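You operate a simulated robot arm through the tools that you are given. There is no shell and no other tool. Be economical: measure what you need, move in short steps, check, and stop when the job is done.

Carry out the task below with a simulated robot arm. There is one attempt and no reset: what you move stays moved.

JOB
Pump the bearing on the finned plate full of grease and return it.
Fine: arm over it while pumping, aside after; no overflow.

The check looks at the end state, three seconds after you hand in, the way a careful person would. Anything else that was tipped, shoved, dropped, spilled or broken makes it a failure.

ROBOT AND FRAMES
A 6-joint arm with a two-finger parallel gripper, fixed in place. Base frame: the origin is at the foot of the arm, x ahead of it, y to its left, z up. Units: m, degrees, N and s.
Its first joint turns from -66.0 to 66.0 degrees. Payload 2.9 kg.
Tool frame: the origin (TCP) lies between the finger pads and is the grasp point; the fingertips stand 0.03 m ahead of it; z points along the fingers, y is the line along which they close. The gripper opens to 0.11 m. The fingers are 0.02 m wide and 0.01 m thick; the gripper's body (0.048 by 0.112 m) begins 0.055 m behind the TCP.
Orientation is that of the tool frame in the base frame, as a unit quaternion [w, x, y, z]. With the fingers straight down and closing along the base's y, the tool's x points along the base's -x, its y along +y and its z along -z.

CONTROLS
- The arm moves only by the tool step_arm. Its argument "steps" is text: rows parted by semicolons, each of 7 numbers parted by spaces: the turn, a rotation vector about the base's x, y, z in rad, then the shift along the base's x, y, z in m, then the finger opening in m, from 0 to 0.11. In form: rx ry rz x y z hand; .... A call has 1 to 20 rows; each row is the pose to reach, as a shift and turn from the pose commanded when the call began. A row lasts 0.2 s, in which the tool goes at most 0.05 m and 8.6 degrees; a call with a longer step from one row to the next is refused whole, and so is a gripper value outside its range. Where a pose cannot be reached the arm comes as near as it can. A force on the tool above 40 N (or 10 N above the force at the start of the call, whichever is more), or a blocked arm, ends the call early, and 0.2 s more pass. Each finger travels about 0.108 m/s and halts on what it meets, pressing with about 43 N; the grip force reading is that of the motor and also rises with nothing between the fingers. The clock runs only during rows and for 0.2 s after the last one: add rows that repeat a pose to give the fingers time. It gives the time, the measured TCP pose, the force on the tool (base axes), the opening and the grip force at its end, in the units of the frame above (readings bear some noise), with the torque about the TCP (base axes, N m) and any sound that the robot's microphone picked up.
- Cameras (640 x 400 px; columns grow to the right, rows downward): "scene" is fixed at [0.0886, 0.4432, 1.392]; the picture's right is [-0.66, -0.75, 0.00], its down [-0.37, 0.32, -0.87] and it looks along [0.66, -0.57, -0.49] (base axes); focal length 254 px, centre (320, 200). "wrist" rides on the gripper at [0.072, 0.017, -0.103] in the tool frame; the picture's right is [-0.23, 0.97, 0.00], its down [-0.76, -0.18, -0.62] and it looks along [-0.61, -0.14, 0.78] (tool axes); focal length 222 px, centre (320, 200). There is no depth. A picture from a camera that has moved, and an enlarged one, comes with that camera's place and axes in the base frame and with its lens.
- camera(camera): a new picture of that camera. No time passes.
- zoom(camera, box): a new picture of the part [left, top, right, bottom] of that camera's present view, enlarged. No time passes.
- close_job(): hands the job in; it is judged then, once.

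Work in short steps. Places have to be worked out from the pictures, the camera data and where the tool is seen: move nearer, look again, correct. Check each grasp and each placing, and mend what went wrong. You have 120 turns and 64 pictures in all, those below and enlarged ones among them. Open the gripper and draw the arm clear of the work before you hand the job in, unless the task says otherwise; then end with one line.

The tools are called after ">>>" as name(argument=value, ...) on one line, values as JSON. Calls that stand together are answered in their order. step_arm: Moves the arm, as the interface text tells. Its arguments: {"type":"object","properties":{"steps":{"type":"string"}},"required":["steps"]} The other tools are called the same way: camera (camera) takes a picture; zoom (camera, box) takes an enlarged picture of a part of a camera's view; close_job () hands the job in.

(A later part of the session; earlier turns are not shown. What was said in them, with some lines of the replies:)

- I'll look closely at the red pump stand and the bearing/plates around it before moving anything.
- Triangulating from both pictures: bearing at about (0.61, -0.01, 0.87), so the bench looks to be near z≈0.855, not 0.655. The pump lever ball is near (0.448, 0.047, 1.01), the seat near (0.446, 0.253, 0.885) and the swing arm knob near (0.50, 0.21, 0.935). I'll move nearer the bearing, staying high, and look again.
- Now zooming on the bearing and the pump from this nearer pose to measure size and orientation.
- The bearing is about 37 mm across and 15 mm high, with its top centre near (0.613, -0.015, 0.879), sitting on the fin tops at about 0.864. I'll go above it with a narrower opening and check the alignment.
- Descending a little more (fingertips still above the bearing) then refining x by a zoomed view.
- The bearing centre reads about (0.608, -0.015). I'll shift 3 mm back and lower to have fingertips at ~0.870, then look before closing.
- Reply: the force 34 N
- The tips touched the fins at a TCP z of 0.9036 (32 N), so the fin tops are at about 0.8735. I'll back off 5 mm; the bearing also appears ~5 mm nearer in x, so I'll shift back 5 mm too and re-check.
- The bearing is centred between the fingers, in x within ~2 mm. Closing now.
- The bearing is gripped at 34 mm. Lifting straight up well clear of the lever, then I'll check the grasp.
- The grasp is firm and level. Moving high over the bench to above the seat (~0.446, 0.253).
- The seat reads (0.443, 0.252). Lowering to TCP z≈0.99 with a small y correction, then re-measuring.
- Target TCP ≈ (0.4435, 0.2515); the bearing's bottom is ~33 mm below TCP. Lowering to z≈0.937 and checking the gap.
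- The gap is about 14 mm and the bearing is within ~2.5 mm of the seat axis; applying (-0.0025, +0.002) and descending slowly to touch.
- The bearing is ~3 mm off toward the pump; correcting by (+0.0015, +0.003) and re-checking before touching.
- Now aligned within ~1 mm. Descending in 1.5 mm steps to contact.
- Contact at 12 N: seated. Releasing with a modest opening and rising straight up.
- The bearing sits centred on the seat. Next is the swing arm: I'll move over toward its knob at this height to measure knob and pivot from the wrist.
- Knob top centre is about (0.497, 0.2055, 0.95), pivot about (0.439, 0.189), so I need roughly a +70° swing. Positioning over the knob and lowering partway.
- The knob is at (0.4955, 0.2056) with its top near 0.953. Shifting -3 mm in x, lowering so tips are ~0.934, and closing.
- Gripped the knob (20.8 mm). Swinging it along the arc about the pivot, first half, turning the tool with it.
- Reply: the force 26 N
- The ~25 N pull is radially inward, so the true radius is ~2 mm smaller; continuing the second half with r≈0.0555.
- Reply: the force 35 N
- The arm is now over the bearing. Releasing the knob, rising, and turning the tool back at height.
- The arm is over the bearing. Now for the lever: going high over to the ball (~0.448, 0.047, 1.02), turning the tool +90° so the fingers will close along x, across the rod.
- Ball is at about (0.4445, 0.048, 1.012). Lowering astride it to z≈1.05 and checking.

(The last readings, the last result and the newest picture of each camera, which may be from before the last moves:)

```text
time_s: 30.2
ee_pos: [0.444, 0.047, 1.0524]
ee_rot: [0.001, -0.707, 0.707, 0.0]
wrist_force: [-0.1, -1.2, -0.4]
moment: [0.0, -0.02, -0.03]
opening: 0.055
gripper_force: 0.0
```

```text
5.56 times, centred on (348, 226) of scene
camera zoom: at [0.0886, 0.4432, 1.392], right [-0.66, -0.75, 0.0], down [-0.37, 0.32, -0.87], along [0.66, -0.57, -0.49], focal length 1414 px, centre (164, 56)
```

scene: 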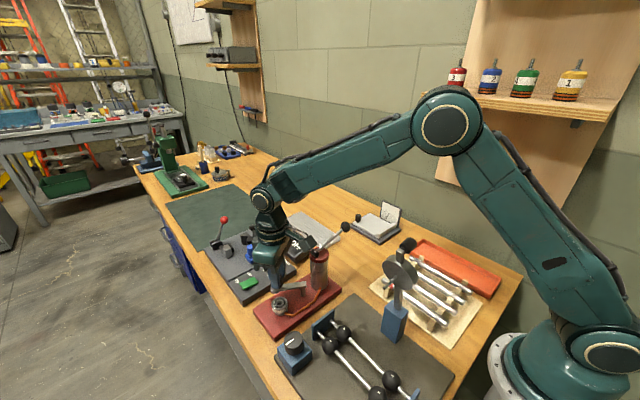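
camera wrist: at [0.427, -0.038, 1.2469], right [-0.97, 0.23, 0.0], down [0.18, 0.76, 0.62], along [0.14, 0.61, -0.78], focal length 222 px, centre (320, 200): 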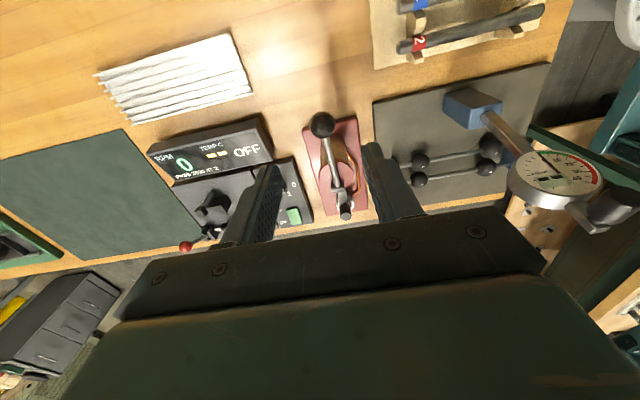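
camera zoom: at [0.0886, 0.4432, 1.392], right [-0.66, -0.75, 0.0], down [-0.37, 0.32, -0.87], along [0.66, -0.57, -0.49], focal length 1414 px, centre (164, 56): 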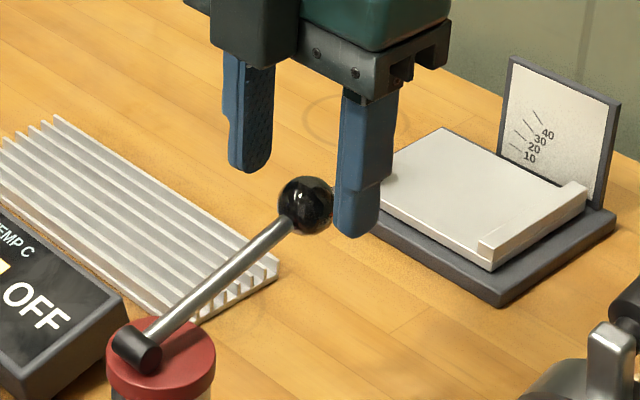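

The ball is at (0.443, 0.0445, 1.017), centred between the fingers. Lowering to it and closing.

>>> step_arm(steps="0 0 0 -0.001 -0.002 -0.017 0.055;0 0 0 -0.001 -0.002 -0.034 0.055;0 0 0 -0.001 -0.002 -0.034 0.055;0 0 0 -0.001 -0.002 -0.034 0.035;0 0 0 -0.001 -0.002 -0.034 0.022;0 0 0 -0.001 -0.002 -0.034 0.022")

>>> zoom(camera="scene", box=[288, 210, 384, 282])

```text
time_s: 31.6
ee_pos: [0.4438, 0.0466, 1.0191]
ee_rot: [-0.001, 0.707, -0.707, -0.001]
wrist_force: [-3.1, -0.5, 0.4]
moment: [-0.12, 0.03, -0.02]
opening: 0.0268
gripper_force: 44.7
```

```text
5.56 times, centred on (336, 246) of scene
camera zoom: at [0.0886, 0.4432, 1.392], right [-0.66, -0.75, 0.0], down [-0.37, 0.32, -0.87], along [0.66, -0.57, -0.49], focal length 1414 px, centre (231, -56)
```

zoom: 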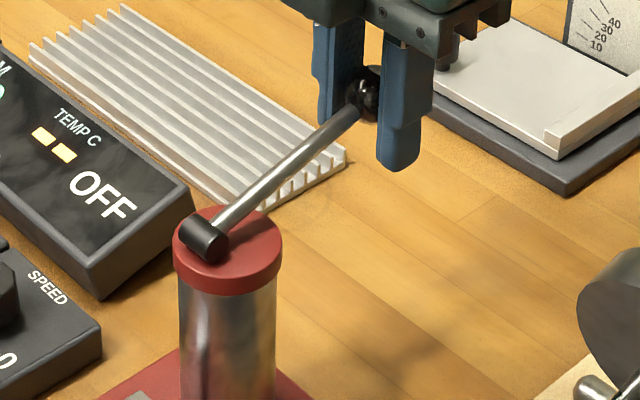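

Ball gripped at 26.8 mm. Starting the first downstroke along the arc, checking force and sound partway.

>>> step_arm(steps="0 0 0 0 -0.001 -0.0054 0.022;0 0 0 0 -0.002 -0.0107 0.022;0 0 0 0 -0.0025 -0.016 0.022;0 0 0 0 -0.003 -0.0214 0.022;0 0 0 0 -0.003 -0.027 0.022;0 0 0 0 -0.0028 -0.0323 0.022;0 0 0 0 -0.0028 -0.0323 0.022")

>>> zoom(camera="scene", box=[248, 220, 376, 310])

```text
time_s: 33.2
ee_pos: [0.4432, 0.0415, 0.987]
ee_rot: [0.001, -0.706, 0.708, -0.001]
wrist_force: [3.3, -9.3, 12.6]
moment: [1.03, 0.0, -0.01]
opening: 0.0269
gripper_force: 44.9
```

```text
4.44 times, centred on (312, 265) of scene
camera zoom: at [0.0886, 0.4428, 1.3921], right [-0.66, -0.75, 0.0], down [-0.37, 0.32, -0.87], along [0.66, -0.57, -0.49], focal length 1131 px, centre (356, -89)
```

zoom: 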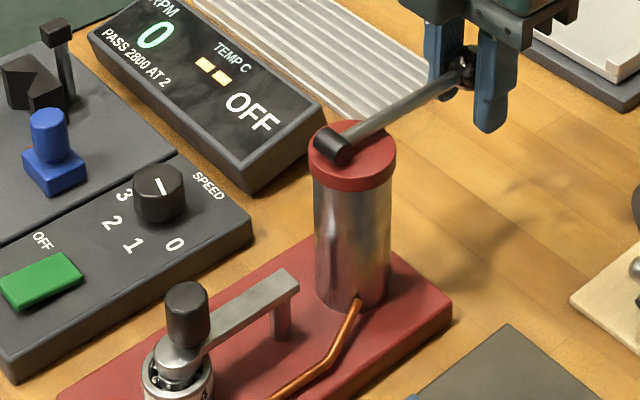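

The lever moves with ~13 N resistance; continuing the stroke downward.

>>> step_arm(steps="0 0 0 0 0.0006 -0.0054 0.022;0 0 0 0 0.0013 -0.0108 0.022;0 0 0 0 0.0025 -0.0161 0.022;0 0 0 0 0.0038 -0.0214 0.022;0 0 0 0 0.0038 -0.0214 0.022")

>>> zoom(camera="scene", box=[248, 230, 376, 320])

```text
time_s: 34.4
ee_pos: [0.4438, 0.0448, 0.9669]
ee_rot: [0.001, -0.707, 0.708, -0.001]
wrist_force: [13.4, -13.5, 9.4]
moment: [0.93, -0.04, 0.04]
opening: 0.027
gripper_force: 44.8
```

```text
4.44 times, centred on (312, 275) of scene
camera zoom: at [0.0889, 0.4427, 1.3921], right [-0.66, -0.75, 0.0], down [-0.37, 0.32, -0.87], along [0.66, -0.57, -0.49], focal length 1131 px, centre (356, -133)
```

zoom: 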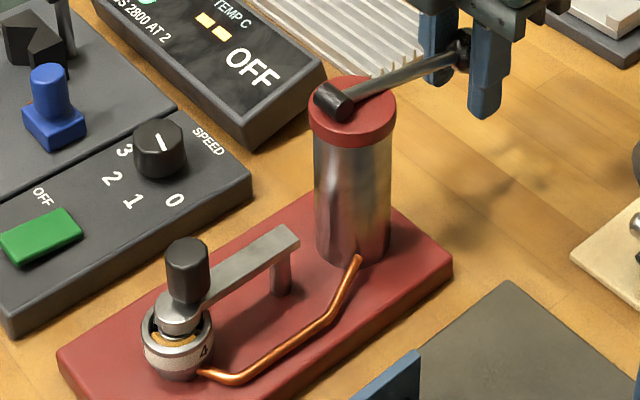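

Grease is appearing in the bearing. Zooming on it to judge the fill level.

>>> zoom(camera="scene", box=[264, 284, 304, 312])

```text
14.29 times, centred on (284, 298) of scene
camera zoom: at [0.0889, 0.4427, 1.3921], right [-0.66, -0.75, 0.0], down [-0.37, 0.32, -0.87], along [0.66, -0.57, -0.49], focal length 3635 px, centre (834, -1200)
```

zoom: 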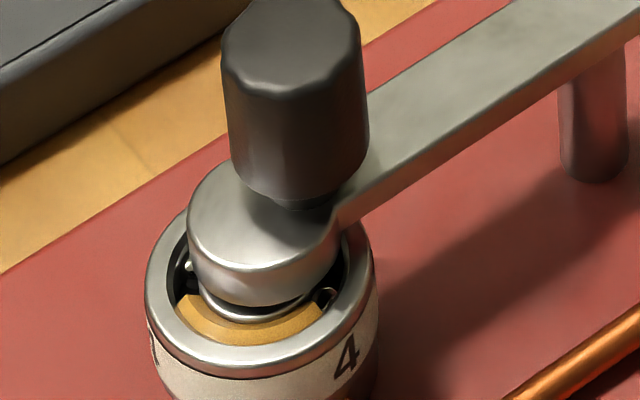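

Part of the annulus is filled (front sector); the sides still show bare balls. Continuing the downstroke a bit, in small steps.

>>> step_arm(steps="0 0 0 0 0.0023 -0.0069 0.022;0 0 0 0 0.004 -0.011 0.022;0 0 0 0 0.004 -0.011 0.022")

>>> zoom(camera="scene", box=[264, 284, 304, 312])

```text
time_s: 34.8
ee_pos: [0.4425, 0.0463, 0.9645]
ee_rot: [0.0, -0.705, 0.709, -0.002]
wrist_force: [-6.2, -3.6, 11.1]
moment: [-0.95, 0.0, -0.03]
opening: 0.0267
gripper_force: 45.1
stopped in row 2: the force on the tool passed its limit (the readings are from after the stop); the commanded pose is now the measured one
```

```text
14.29 times, centred on (284, 298) of scene
camera zoom: at [0.0883, 0.4431, 1.392], right [-0.66, -0.75, 0.0], down [-0.37, 0.32, -0.87], along [0.66, -0.57, -0.49], focal length 3635 px, centre (834, -1200)
```

zoom: 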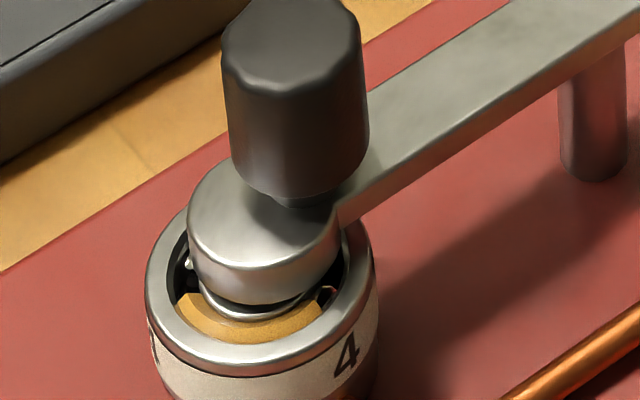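

Hit the lower stop at z≈0.9645 — one full stroke gave one sector. Returning the lever to the top.

>>> step_arm(steps="0 0 0 0 -0.002 0.0085 0.022;0 0 0 0 -0.0035 0.017 0.022;0 0 0 0 -0.004 0.0255 0.022;0 0 0 0 -0.004 0.034 0.022;0 0 0 0 -0.0025 0.0435 0.022;0 0 0 0 -0.0005 0.0535 0.022;0 0 0 0 -0.0005 0.0545 0.022")

>>> zoom(camera="scene", box=[264, 284, 304, 312])

```text
time_s: 36.4
ee_pos: [0.4431, 0.0455, 1.0158]
ee_rot: [0.0, -0.707, 0.707, 0.0]
wrist_force: [-3.0, 6.9, -19.9]
moment: [-0.86, -0.02, -0.1]
opening: 0.027
gripper_force: 44.8
```

```text
14.29 times, centred on (284, 298) of scene
camera zoom: at [0.0888, 0.4434, 1.3919], right [-0.66, -0.75, 0.0], down [-0.37, 0.32, -0.87], along [0.66, -0.57, -0.49], focal length 3635 px, centre (834, -1200)
```

zoom: 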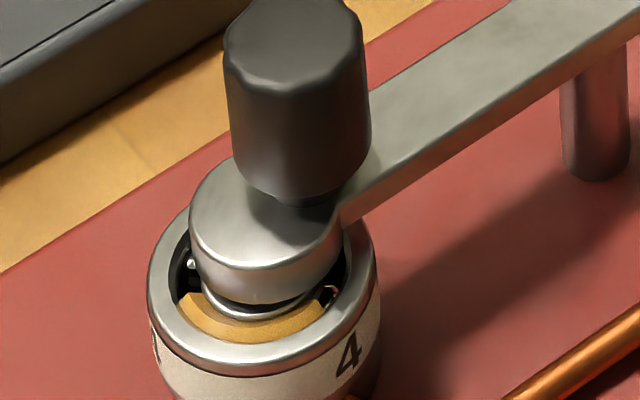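

Back at the top stop. Second downstroke.

>>> step_arm(steps="0 0 0 0 -0.0015 -0.0105 0.022;0 0 0 0 -0.003 -0.021 0.022;0 0 0 0 -0.003 -0.032 0.022;0 0 0 0 -0.002 -0.043 0.022;0 0 0 0 0.001 -0.0545 0.022;0 0 0 0 0.001 -0.0545 0.022")

>>> zoom(camera="scene", box=[264, 284, 304, 312])

```text
time_s: 37.8
ee_pos: [0.443, 0.045, 0.9637]
ee_rot: [0.0, -0.706, 0.709, -0.001]
wrist_force: [-20.6, -8.2, 13.4]
moment: [1.1, -0.12, -0.06]
opening: 0.0268
gripper_force: 45.1
```

```text
14.29 times, centred on (284, 298) of scene
camera zoom: at [0.0879, 0.4429, 1.3921], right [-0.66, -0.75, 0.0], down [-0.37, 0.32, -0.87], along [0.66, -0.57, -0.49], focal length 3635 px, centre (834, -1200)
```

zoom: 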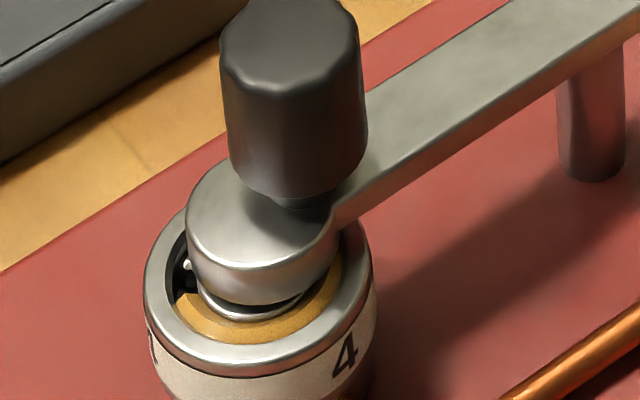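

The sector grew around the right side; the left is still bare. Lever up and a third downstroke.

>>> step_arm(steps="0 0 0 0 -0.003 0.011 0.022;0 0 0 0 -0.0045 0.022 0.022;0 0 0 0 -0.0045 0.033 0.022;0 0 0 0 -0.003 0.0435 0.022;0 0 0 0 -0.001 0.0545 0.022;0 0 0 0 -0.001 0.0545 0.022")

>>> step_arm(steps="0 0 0 0 -0.0015 -0.0105 0.022;0 0 0 0 -0.003 -0.021 0.022;0 0 0 0 -0.003 -0.032 0.022;0 0 0 0 -0.002 -0.043 0.022;0 0 0 0 0.001 -0.0545 0.022;0 0 0 0 0.001 -0.0545 0.022")

>>> zoom(camera="scene", box=[264, 284, 304, 312])

```text
time_s: 39.2
ee_pos: [0.4427, 0.0453, 1.0149]
ee_rot: [-0.001, -0.706, 0.708, 0.0]
wrist_force: [-11.5, -0.9, -26.0]
moment: [-0.93, -0.1, 0.0]
opening: 0.0267
gripper_force: 45.3
```

```text
time_s: 40.6
ee_pos: [0.4434, 0.0457, 0.963]
ee_rot: [0.0, -0.704, 0.71, -0.002]
wrist_force: [-12.6, -24.2, 8.2]
moment: [1.13, -0.12, 0.0]
opening: 0.0269
gripper_force: 44.6
```

```text
14.29 times, centred on (284, 298) of scene
camera zoom: at [0.0882, 0.4424, 1.3922], right [-0.66, -0.75, 0.0], down [-0.37, 0.32, -0.87], along [0.66, -0.57, -0.49], focal length 3635 px, centre (834, -1200)
```

zoom: 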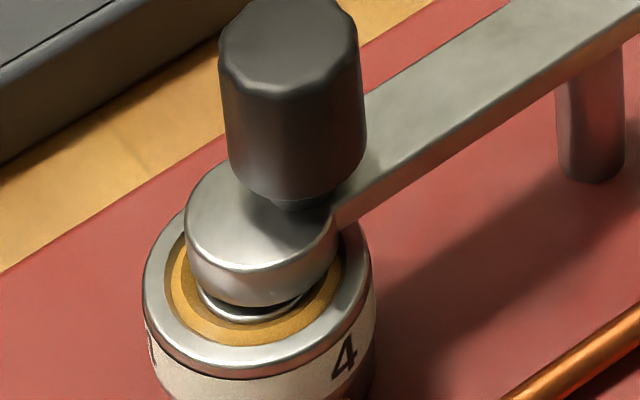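

The groove now looks filled all the way round to the left, i.e. full after 3 strokes. Raising the lever to its rest position, releasing, and backing up.

>>> step_arm(steps="0 0 0 0 -0.003 0.011 0.022;0 0 0 0 -0.0045 0.022 0.022;0 0 0 0 -0.0045 0.033 0.022;0 0 0 0 -0.003 0.0435 0.022;0 0 0 0 -0.001 0.0545 0.022;0 0 0 0 -0.001 0.0535 0.022;0 0 0 0 -0.001 0.0535 0.035;0 0 0 0 -0.001 0.0535 0.055;0 0 0 0 -0.001 0.0535 0.055;0 0 0 0 -0.001 0.08 0.055;0 0 0 0 -0.001 0.12 0.055;0 0 0 0 -0.001 0.16 0.055;0 0 0 0 -0.001 0.16 0.055")

>>> zoom(camera="scene", box=[240, 210, 368, 320])

```text
time_s: 43.4
ee_pos: [0.4419, 0.0418, 1.1238]
ee_rot: [0.0, -0.706, 0.708, -0.001]
wrist_force: [0.5, -0.1, 0.1]
moment: [0.01, 0.02, -0.01]
opening: 0.0551
gripper_force: 0.0
```

```text
3.64 times, centred on (304, 265) of scene
camera zoom: at [0.0886, 0.4432, 1.392], right [-0.66, -0.75, 0.0], down [-0.37, 0.32, -0.87], along [0.66, -0.57, -0.49], focal length 925 px, centre (378, -36)
```

zoom: 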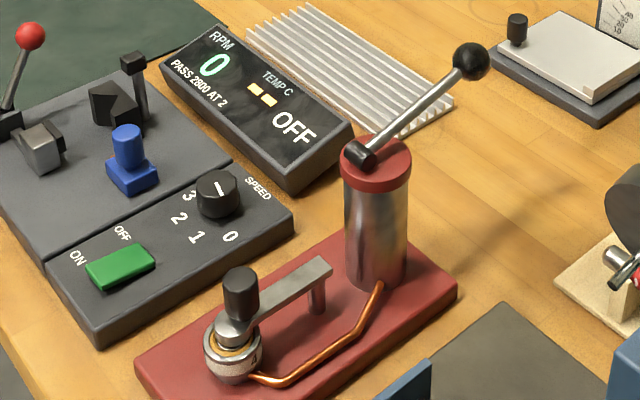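

Lever is back up. Moving over to the knob at height with yaw 70°, then down to just above it.

>>> step_arm(steps="0 0 -0.07 0 0.04 0.015 0.05;0 0 -0.14 0 0.08 0.015 0.05;0 0 -0.21 0 0.12 0.015 0.05;0 0 -0.28 0 0.16 0.015 0.05;0 0 -0.352 0.0005 0.196 0.015 0.05;0 0 -0.352 0.0005 0.196 -0.03 0.05;0 0 -0.352 0.0005 0.196 -0.07 0.05;0 0 -0.352 0.0005 0.196 -0.11 0.05;0 0 -0.352 0.0005 0.196 -0.133 0.05;0 0 -0.352 0.0005 0.196 -0.133 0.05")

>>> zoom(camera="wrist", box=[220, 90, 412, 210])

```text
time_s: 45.6
ee_pos: [0.4422, 0.2401, 0.9901]
ee_rot: [0.001, -0.57, 0.821, -0.002]
wrist_force: [-0.5, 0.4, 0.2]
moment: [-0.03, 0.02, 0.02]
opening: 0.0502
gripper_force: 0.1
```

```text
3.33 times, centred on (316, 150) of wrist
camera zoom: at [0.4017, 0.1788, 1.0943], right [-0.83, 0.55, 0.0], down [0.43, 0.65, 0.62], along [0.35, 0.52, -0.78], focal length 740 px, centre (333, 367)
```

zoom: 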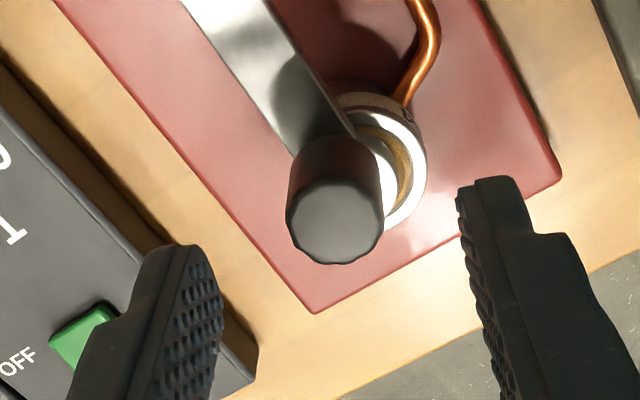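

The knob is centred in the fingers and the groove side I can see is full. Lowering, gripping the knob, and checking force.

>>> step_arm(steps="0 0 0 0 0 -0.015 0.05;0 0 0 0 0 -0.027 0.05;0 0 0 0 0 -0.027 0.05;0 0 0 0 0 -0.027 0.03;0 0 0 0 0 -0.027 0.018;0 0 0 0 0 -0.027 0.018")

>>> step_arm(steps="0 0 -0.1187 0.0066 -0.0003 0 0.018;0 0 -0.2374 0.0131 -0.0015 0 0.018;0 0 -0.356 0.0194 -0.0033 0 0.018;0 0 -0.475 0.0254 -0.006 0 0.018;0 0 -0.5934 0.0311 -0.0093 0 0.018;0 0 -0.5934 0.0311 -0.0093 0 0.018")

```text
time_s: 47.0
ee_pos: [0.4432, 0.2405, 0.9649]
ee_rot: [0.001, -0.571, 0.821, -0.001]
wrist_force: [2.2, 0.8, -0.9]
moment: [0.19, 0.31, 0.15]
opening: 0.021
gripper_force: 45.0
```

```text
time_s: 48.4
ee_pos: [0.4747, 0.2316, 0.9652]
ee_rot: [-0.002, -0.305, 0.952, -0.002]
wrist_force: [-5.5, -14.1, 6.3]
moment: [0.0, 0.28, 0.18]
opening: 0.0207
gripper_force: 44.9
```

Low forces along the arc; completing the swing to its original aside position.

>>> step_arm(steps="0 0 -0.1187 0.0053 -0.0039 0 0.018;0 0 -0.2374 0.01 -0.0085 0 0.018;0 0 -0.356 0.0142 -0.0136 0 0.018;0 0 -0.475 0.0177 -0.0191 0 0.018;0 0 -0.5934 0.0206 -0.0251 0 0.018;0 0 -0.5934 0.0206 -0.0251 0 0.018")

>>> step_arm(steps="0 0 0 0 0 0 0.03;0 0 0 0 0 0 0.045;0 0 0 0 0 0 0.045;0 0 0 0 0 0.04 0.045;0 0 0 0 0 0.08 0.045;0 0 0 -0.015 0.012 0.11 0.045;0 0 0 -0.035 0.03 0.11 0.05;0 0 0 -0.0515 0.045 0.11 0.055;0 0 0 -0.0515 0.045 0.11 0.055")

>>> zoom(camera="wrist", box=[252, 60, 380, 140])

```text
time_s: 49.8
ee_pos: [0.4935, 0.2082, 0.9638]
ee_rot: [0.0, -0.014, 1.0, -0.002]
wrist_force: [-7.4, 0.8, -2.0]
moment: [0.43, 0.01, -0.29]
opening: 0.021
gripper_force: 45.0
```

```text
time_s: 51.8
ee_pos: [0.4432, 0.2537, 1.0737]
ee_rot: [0.0, -0.014, 1.0, -0.002]
wrist_force: [-0.6, -0.4, -0.4]
moment: [-0.03, 0.0, -0.01]
opening: 0.0551
gripper_force: 0.1
```

```text
5.00 times, centred on (316, 100) of wrist
camera zoom: at [0.3712, 0.2692, 1.1788], right [0.2, 0.98, 0.0], down [0.77, -0.15, 0.62], along [0.61, -0.13, -0.78], focal length 1111 px, centre (340, 700)
```

zoom: 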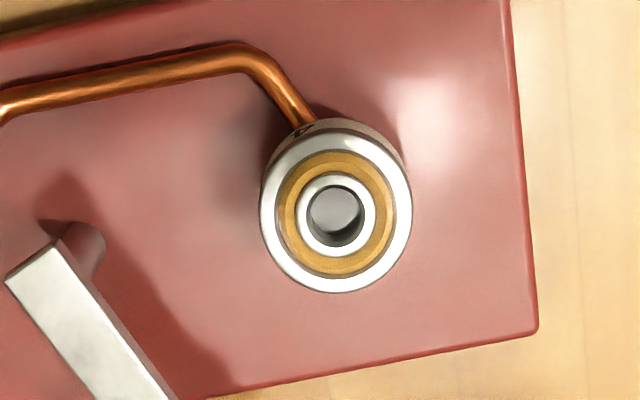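

The bearing is full all round with no overflow, and the arm is aside. Picking it up at (0.4425, 0.2518) at the same height as I placed it.

>>> step_arm(steps="0 0 -0.028 0 -0.002 -0.04 0.05;0 0 -0.028 0 -0.002 -0.08 0.05;0 0 -0.028 0 -0.002 -0.12 0.05;0 0 -0.028 0 -0.002 -0.14 0.05;0 0 -0.028 0 -0.002 -0.151 0.05;0 0 -0.028 0 -0.002 -0.151 0.05")

>>> zoom(camera="wrist", box=[220, 80, 412, 200])

```text
time_s: 53.2
ee_pos: [0.4428, 0.2507, 0.9242]
ee_rot: [0.0, 0.001, 1.0, -0.002]
wrist_force: [-0.6, 0.7, 0.0]
moment: [0.0, -0.03, 0.03]
opening: 0.0499
gripper_force: 0.1
```

```text
3.33 times, centred on (316, 140) of wrist
camera zoom: at [0.3709, 0.267, 1.0287], right [0.23, 0.97, 0.0], down [0.76, -0.17, 0.62], along [0.61, -0.14, -0.78], focal length 740 px, centre (333, 400)
```

zoom: 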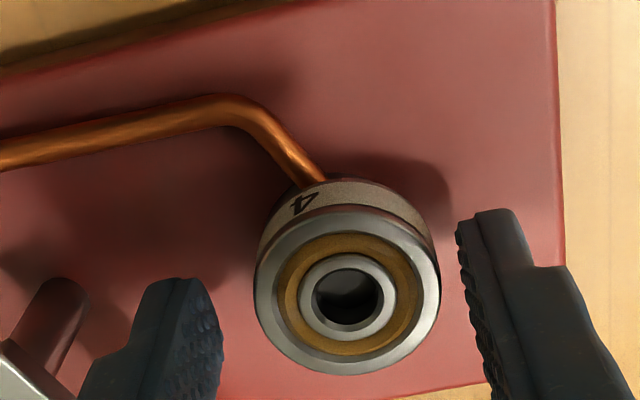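

The bearing is ~3 mm to +y of centre; correcting, closing, and lifting.

>>> step_arm(steps="0 0 0 0 0.003 -0.001 0.05;0 0 0 0 0.003 -0.001 0.05;0 0 0 0 0.003 -0.001 0.035;0 0 0 0 0.003 -0.001 0.03;0 0 0 0 0.003 -0.001 0.03;0 0 0 0 0.003 -0.001 0.03")

>>> step_arm(steps="0 0 0 0 0 0.02 0.03;0 0 0 0 0 0.06 0.03;0 0 0 0 0 0.1 0.03;0 0 0 0 0 0.14 0.03;0 0 0 0 0 0.18 0.03;0 0 0 0 0 0.18 0.03")

>>> zoom(camera="wrist", box=[220, 80, 412, 200])

```text
time_s: 54.6
ee_pos: [0.4429, 0.2529, 0.9228]
ee_rot: [0.0, 0.0, 1.0, -0.003]
wrist_force: [1.0, 0.4, -0.3]
moment: [0.0, -0.02, -0.02]
opening: 0.0342
gripper_force: 43.2
```

```text
time_s: 56.0
ee_pos: [0.4466, 0.2518, 1.1045]
ee_rot: [0.001, 0.0, 1.0, -0.001]
wrist_force: [0.6, -0.1, -0.8]
moment: [-0.02, 0.0, -0.01]
opening: 0.0345
gripper_force: 43.0
```

```text
3.33 times, centred on (316, 140) of wrist
camera zoom: at [0.3749, 0.2687, 1.2081], right [0.23, 0.97, 0.0], down [0.76, -0.18, 0.62], along [0.61, -0.14, -0.78], focal length 740 px, centre (333, 400)
```

zoom: 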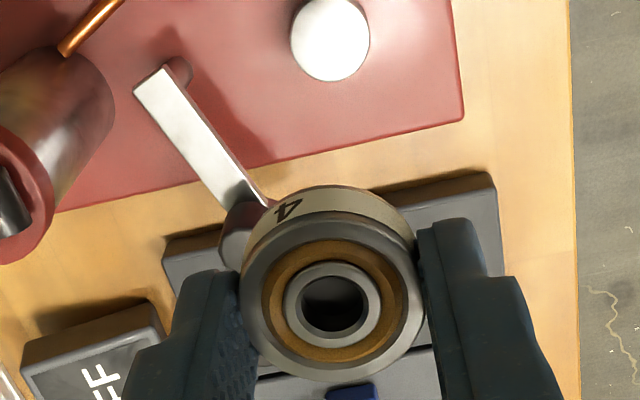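

The full bearing is held level and the seat is clean. Carrying it high back over the finned plate.

>>> step_arm(steps="0 0 0 0.02 -0.034 0 0.03;0 0 0 0.04 -0.068 0 0.03;0 0 0 0.06 -0.102 0 0.03;0 0 0 0.08 -0.136 0 0.03;0 0 0 0.1 -0.17 0 0.03;0 0 0 0.12 -0.204 0 0.03;0 0 0 0.141 -0.238 0 0.03;0 0 0 0.162 -0.268 0 0.03;0 0 0 0.162 -0.268 -0.03 0.03;0 0 0 0.162 -0.268 -0.07 0.03;0 0 0 0.162 -0.268 -0.11 0.03;0 0 0 0.162 -0.268 -0.15 0.03;0 0 0 0.162 -0.268 -0.18 0.03;0 0 0 0.162 -0.268 -0.18 0.03")

>>> zoom(camera="scene", box=[280, 205, 360, 255])

```text
time_s: 59.0
ee_pos: [0.6059, -0.0142, 0.9205]
ee_rot: [0.0, 0.0, 1.0, -0.001]
wrist_force: [0.3, -0.7, 0.3]
moment: [-0.01, -0.01, 0.02]
opening: 0.0343
gripper_force: 42.9
```

```text
8.00 times, centred on (320, 230) of scene
camera zoom: at [0.0887, 0.4432, 1.392], right [-0.66, -0.75, 0.0], down [-0.37, 0.32, -0.87], along [0.66, -0.57, -0.49], focal length 2036 px, centre (320, -40)
```

zoom: 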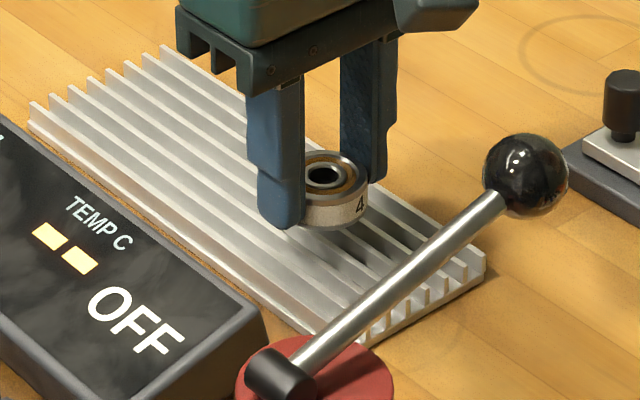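

Directly above its original spot. Lowering in small steps to contact (expected TCP z≈0.907).

>>> step_arm(steps="0 0 0 0 0 -0.005 0.03;0 0 0 0 0 -0.01 0.03;0 0 0 0 0 -0.013 0.03;0 0 0 0 0 -0.013 0.03")

```text
time_s: 60.0
ee_pos: [0.6061, -0.0148, 0.9085]
ee_rot: [-0.001, 0.0, 1.0, -0.001]
wrist_force: [0.5, -0.5, -0.9]
moment: [0.02, -0.01, -0.02]
opening: 0.0341
gripper_force: 42.9
```

>>> step_arm(steps="0 0 0 0 0 -0.001 0.03;0 0 0 0 0 -0.002 0.03;0 0 0 0 0 -0.002 0.03")

```text
time_s: 60.8
ee_pos: [0.6053, -0.0149, 0.9065]
ee_rot: [-0.001, -0.001, 1.0, -0.001]
wrist_force: [-2.9, 1.5, 7.3]
moment: [0.1, 0.13, 0.01]
opening: 0.034
gripper_force: 43.5
```

Contact (7 N up): it rests on the fins. Opening gently and rising, then checking.

>>> step_arm(steps="0 0 0 0 0 0.0005 0.04;0 0 0 0 0 0.0005 0.055;0 0 0 0 0 0.0005 0.055;0 0 0 0 0 0.03 0.055;0 0 0 0 0 0.07 0.055;0 0 0 -0.03 0 0.11 0.055;0 0 0 -0.07 0 0.14 0.055;0 0 0 -0.1 0 0.18 0.08;0 0 0 -0.1 0 0.22 0.1;0 0 0 -0.1 0 0.22 0.1")

>>> zoom(camera="scene", box=[232, 200, 376, 320])

```text
time_s: 63.0
ee_pos: [0.5096, -0.0138, 1.1291]
ee_rot: [-0.001, 0.0, 1.0, -0.002]
wrist_force: [0.1, 0.6, 0.6]
moment: [0.01, -0.02, 0.01]
opening: 0.0999
gripper_force: 0.0
```

```text
3.33 times, centred on (304, 260) of scene
camera zoom: at [0.0886, 0.4432, 1.392], right [-0.66, -0.75, 0.0], down [-0.37, 0.32, -0.87], along [0.66, -0.57, -0.49], focal length 848 px, centre (373, 0)
```

zoom: 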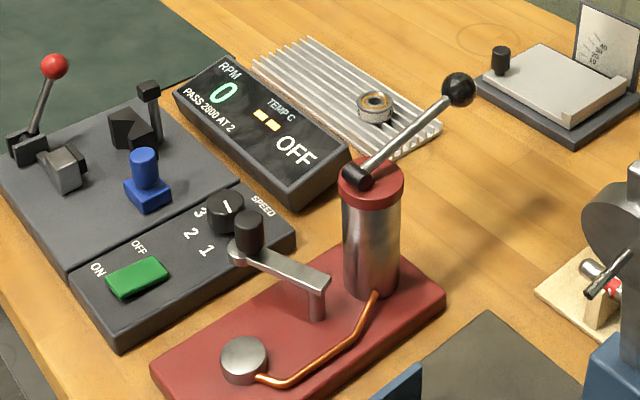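

The bearing is full and back on the fins, the swing arm is aside, the lever is up, nothing else was disturbed, and the gripper is open and clear. Handing in.

>>> close_job()

```text
The job is handed in.
```

The bearing is packed full after three pump strokes, with no overflow, and is back on the finned plate; the swing arm was over it while pumping and is now aside, and the gripper is open and clear.
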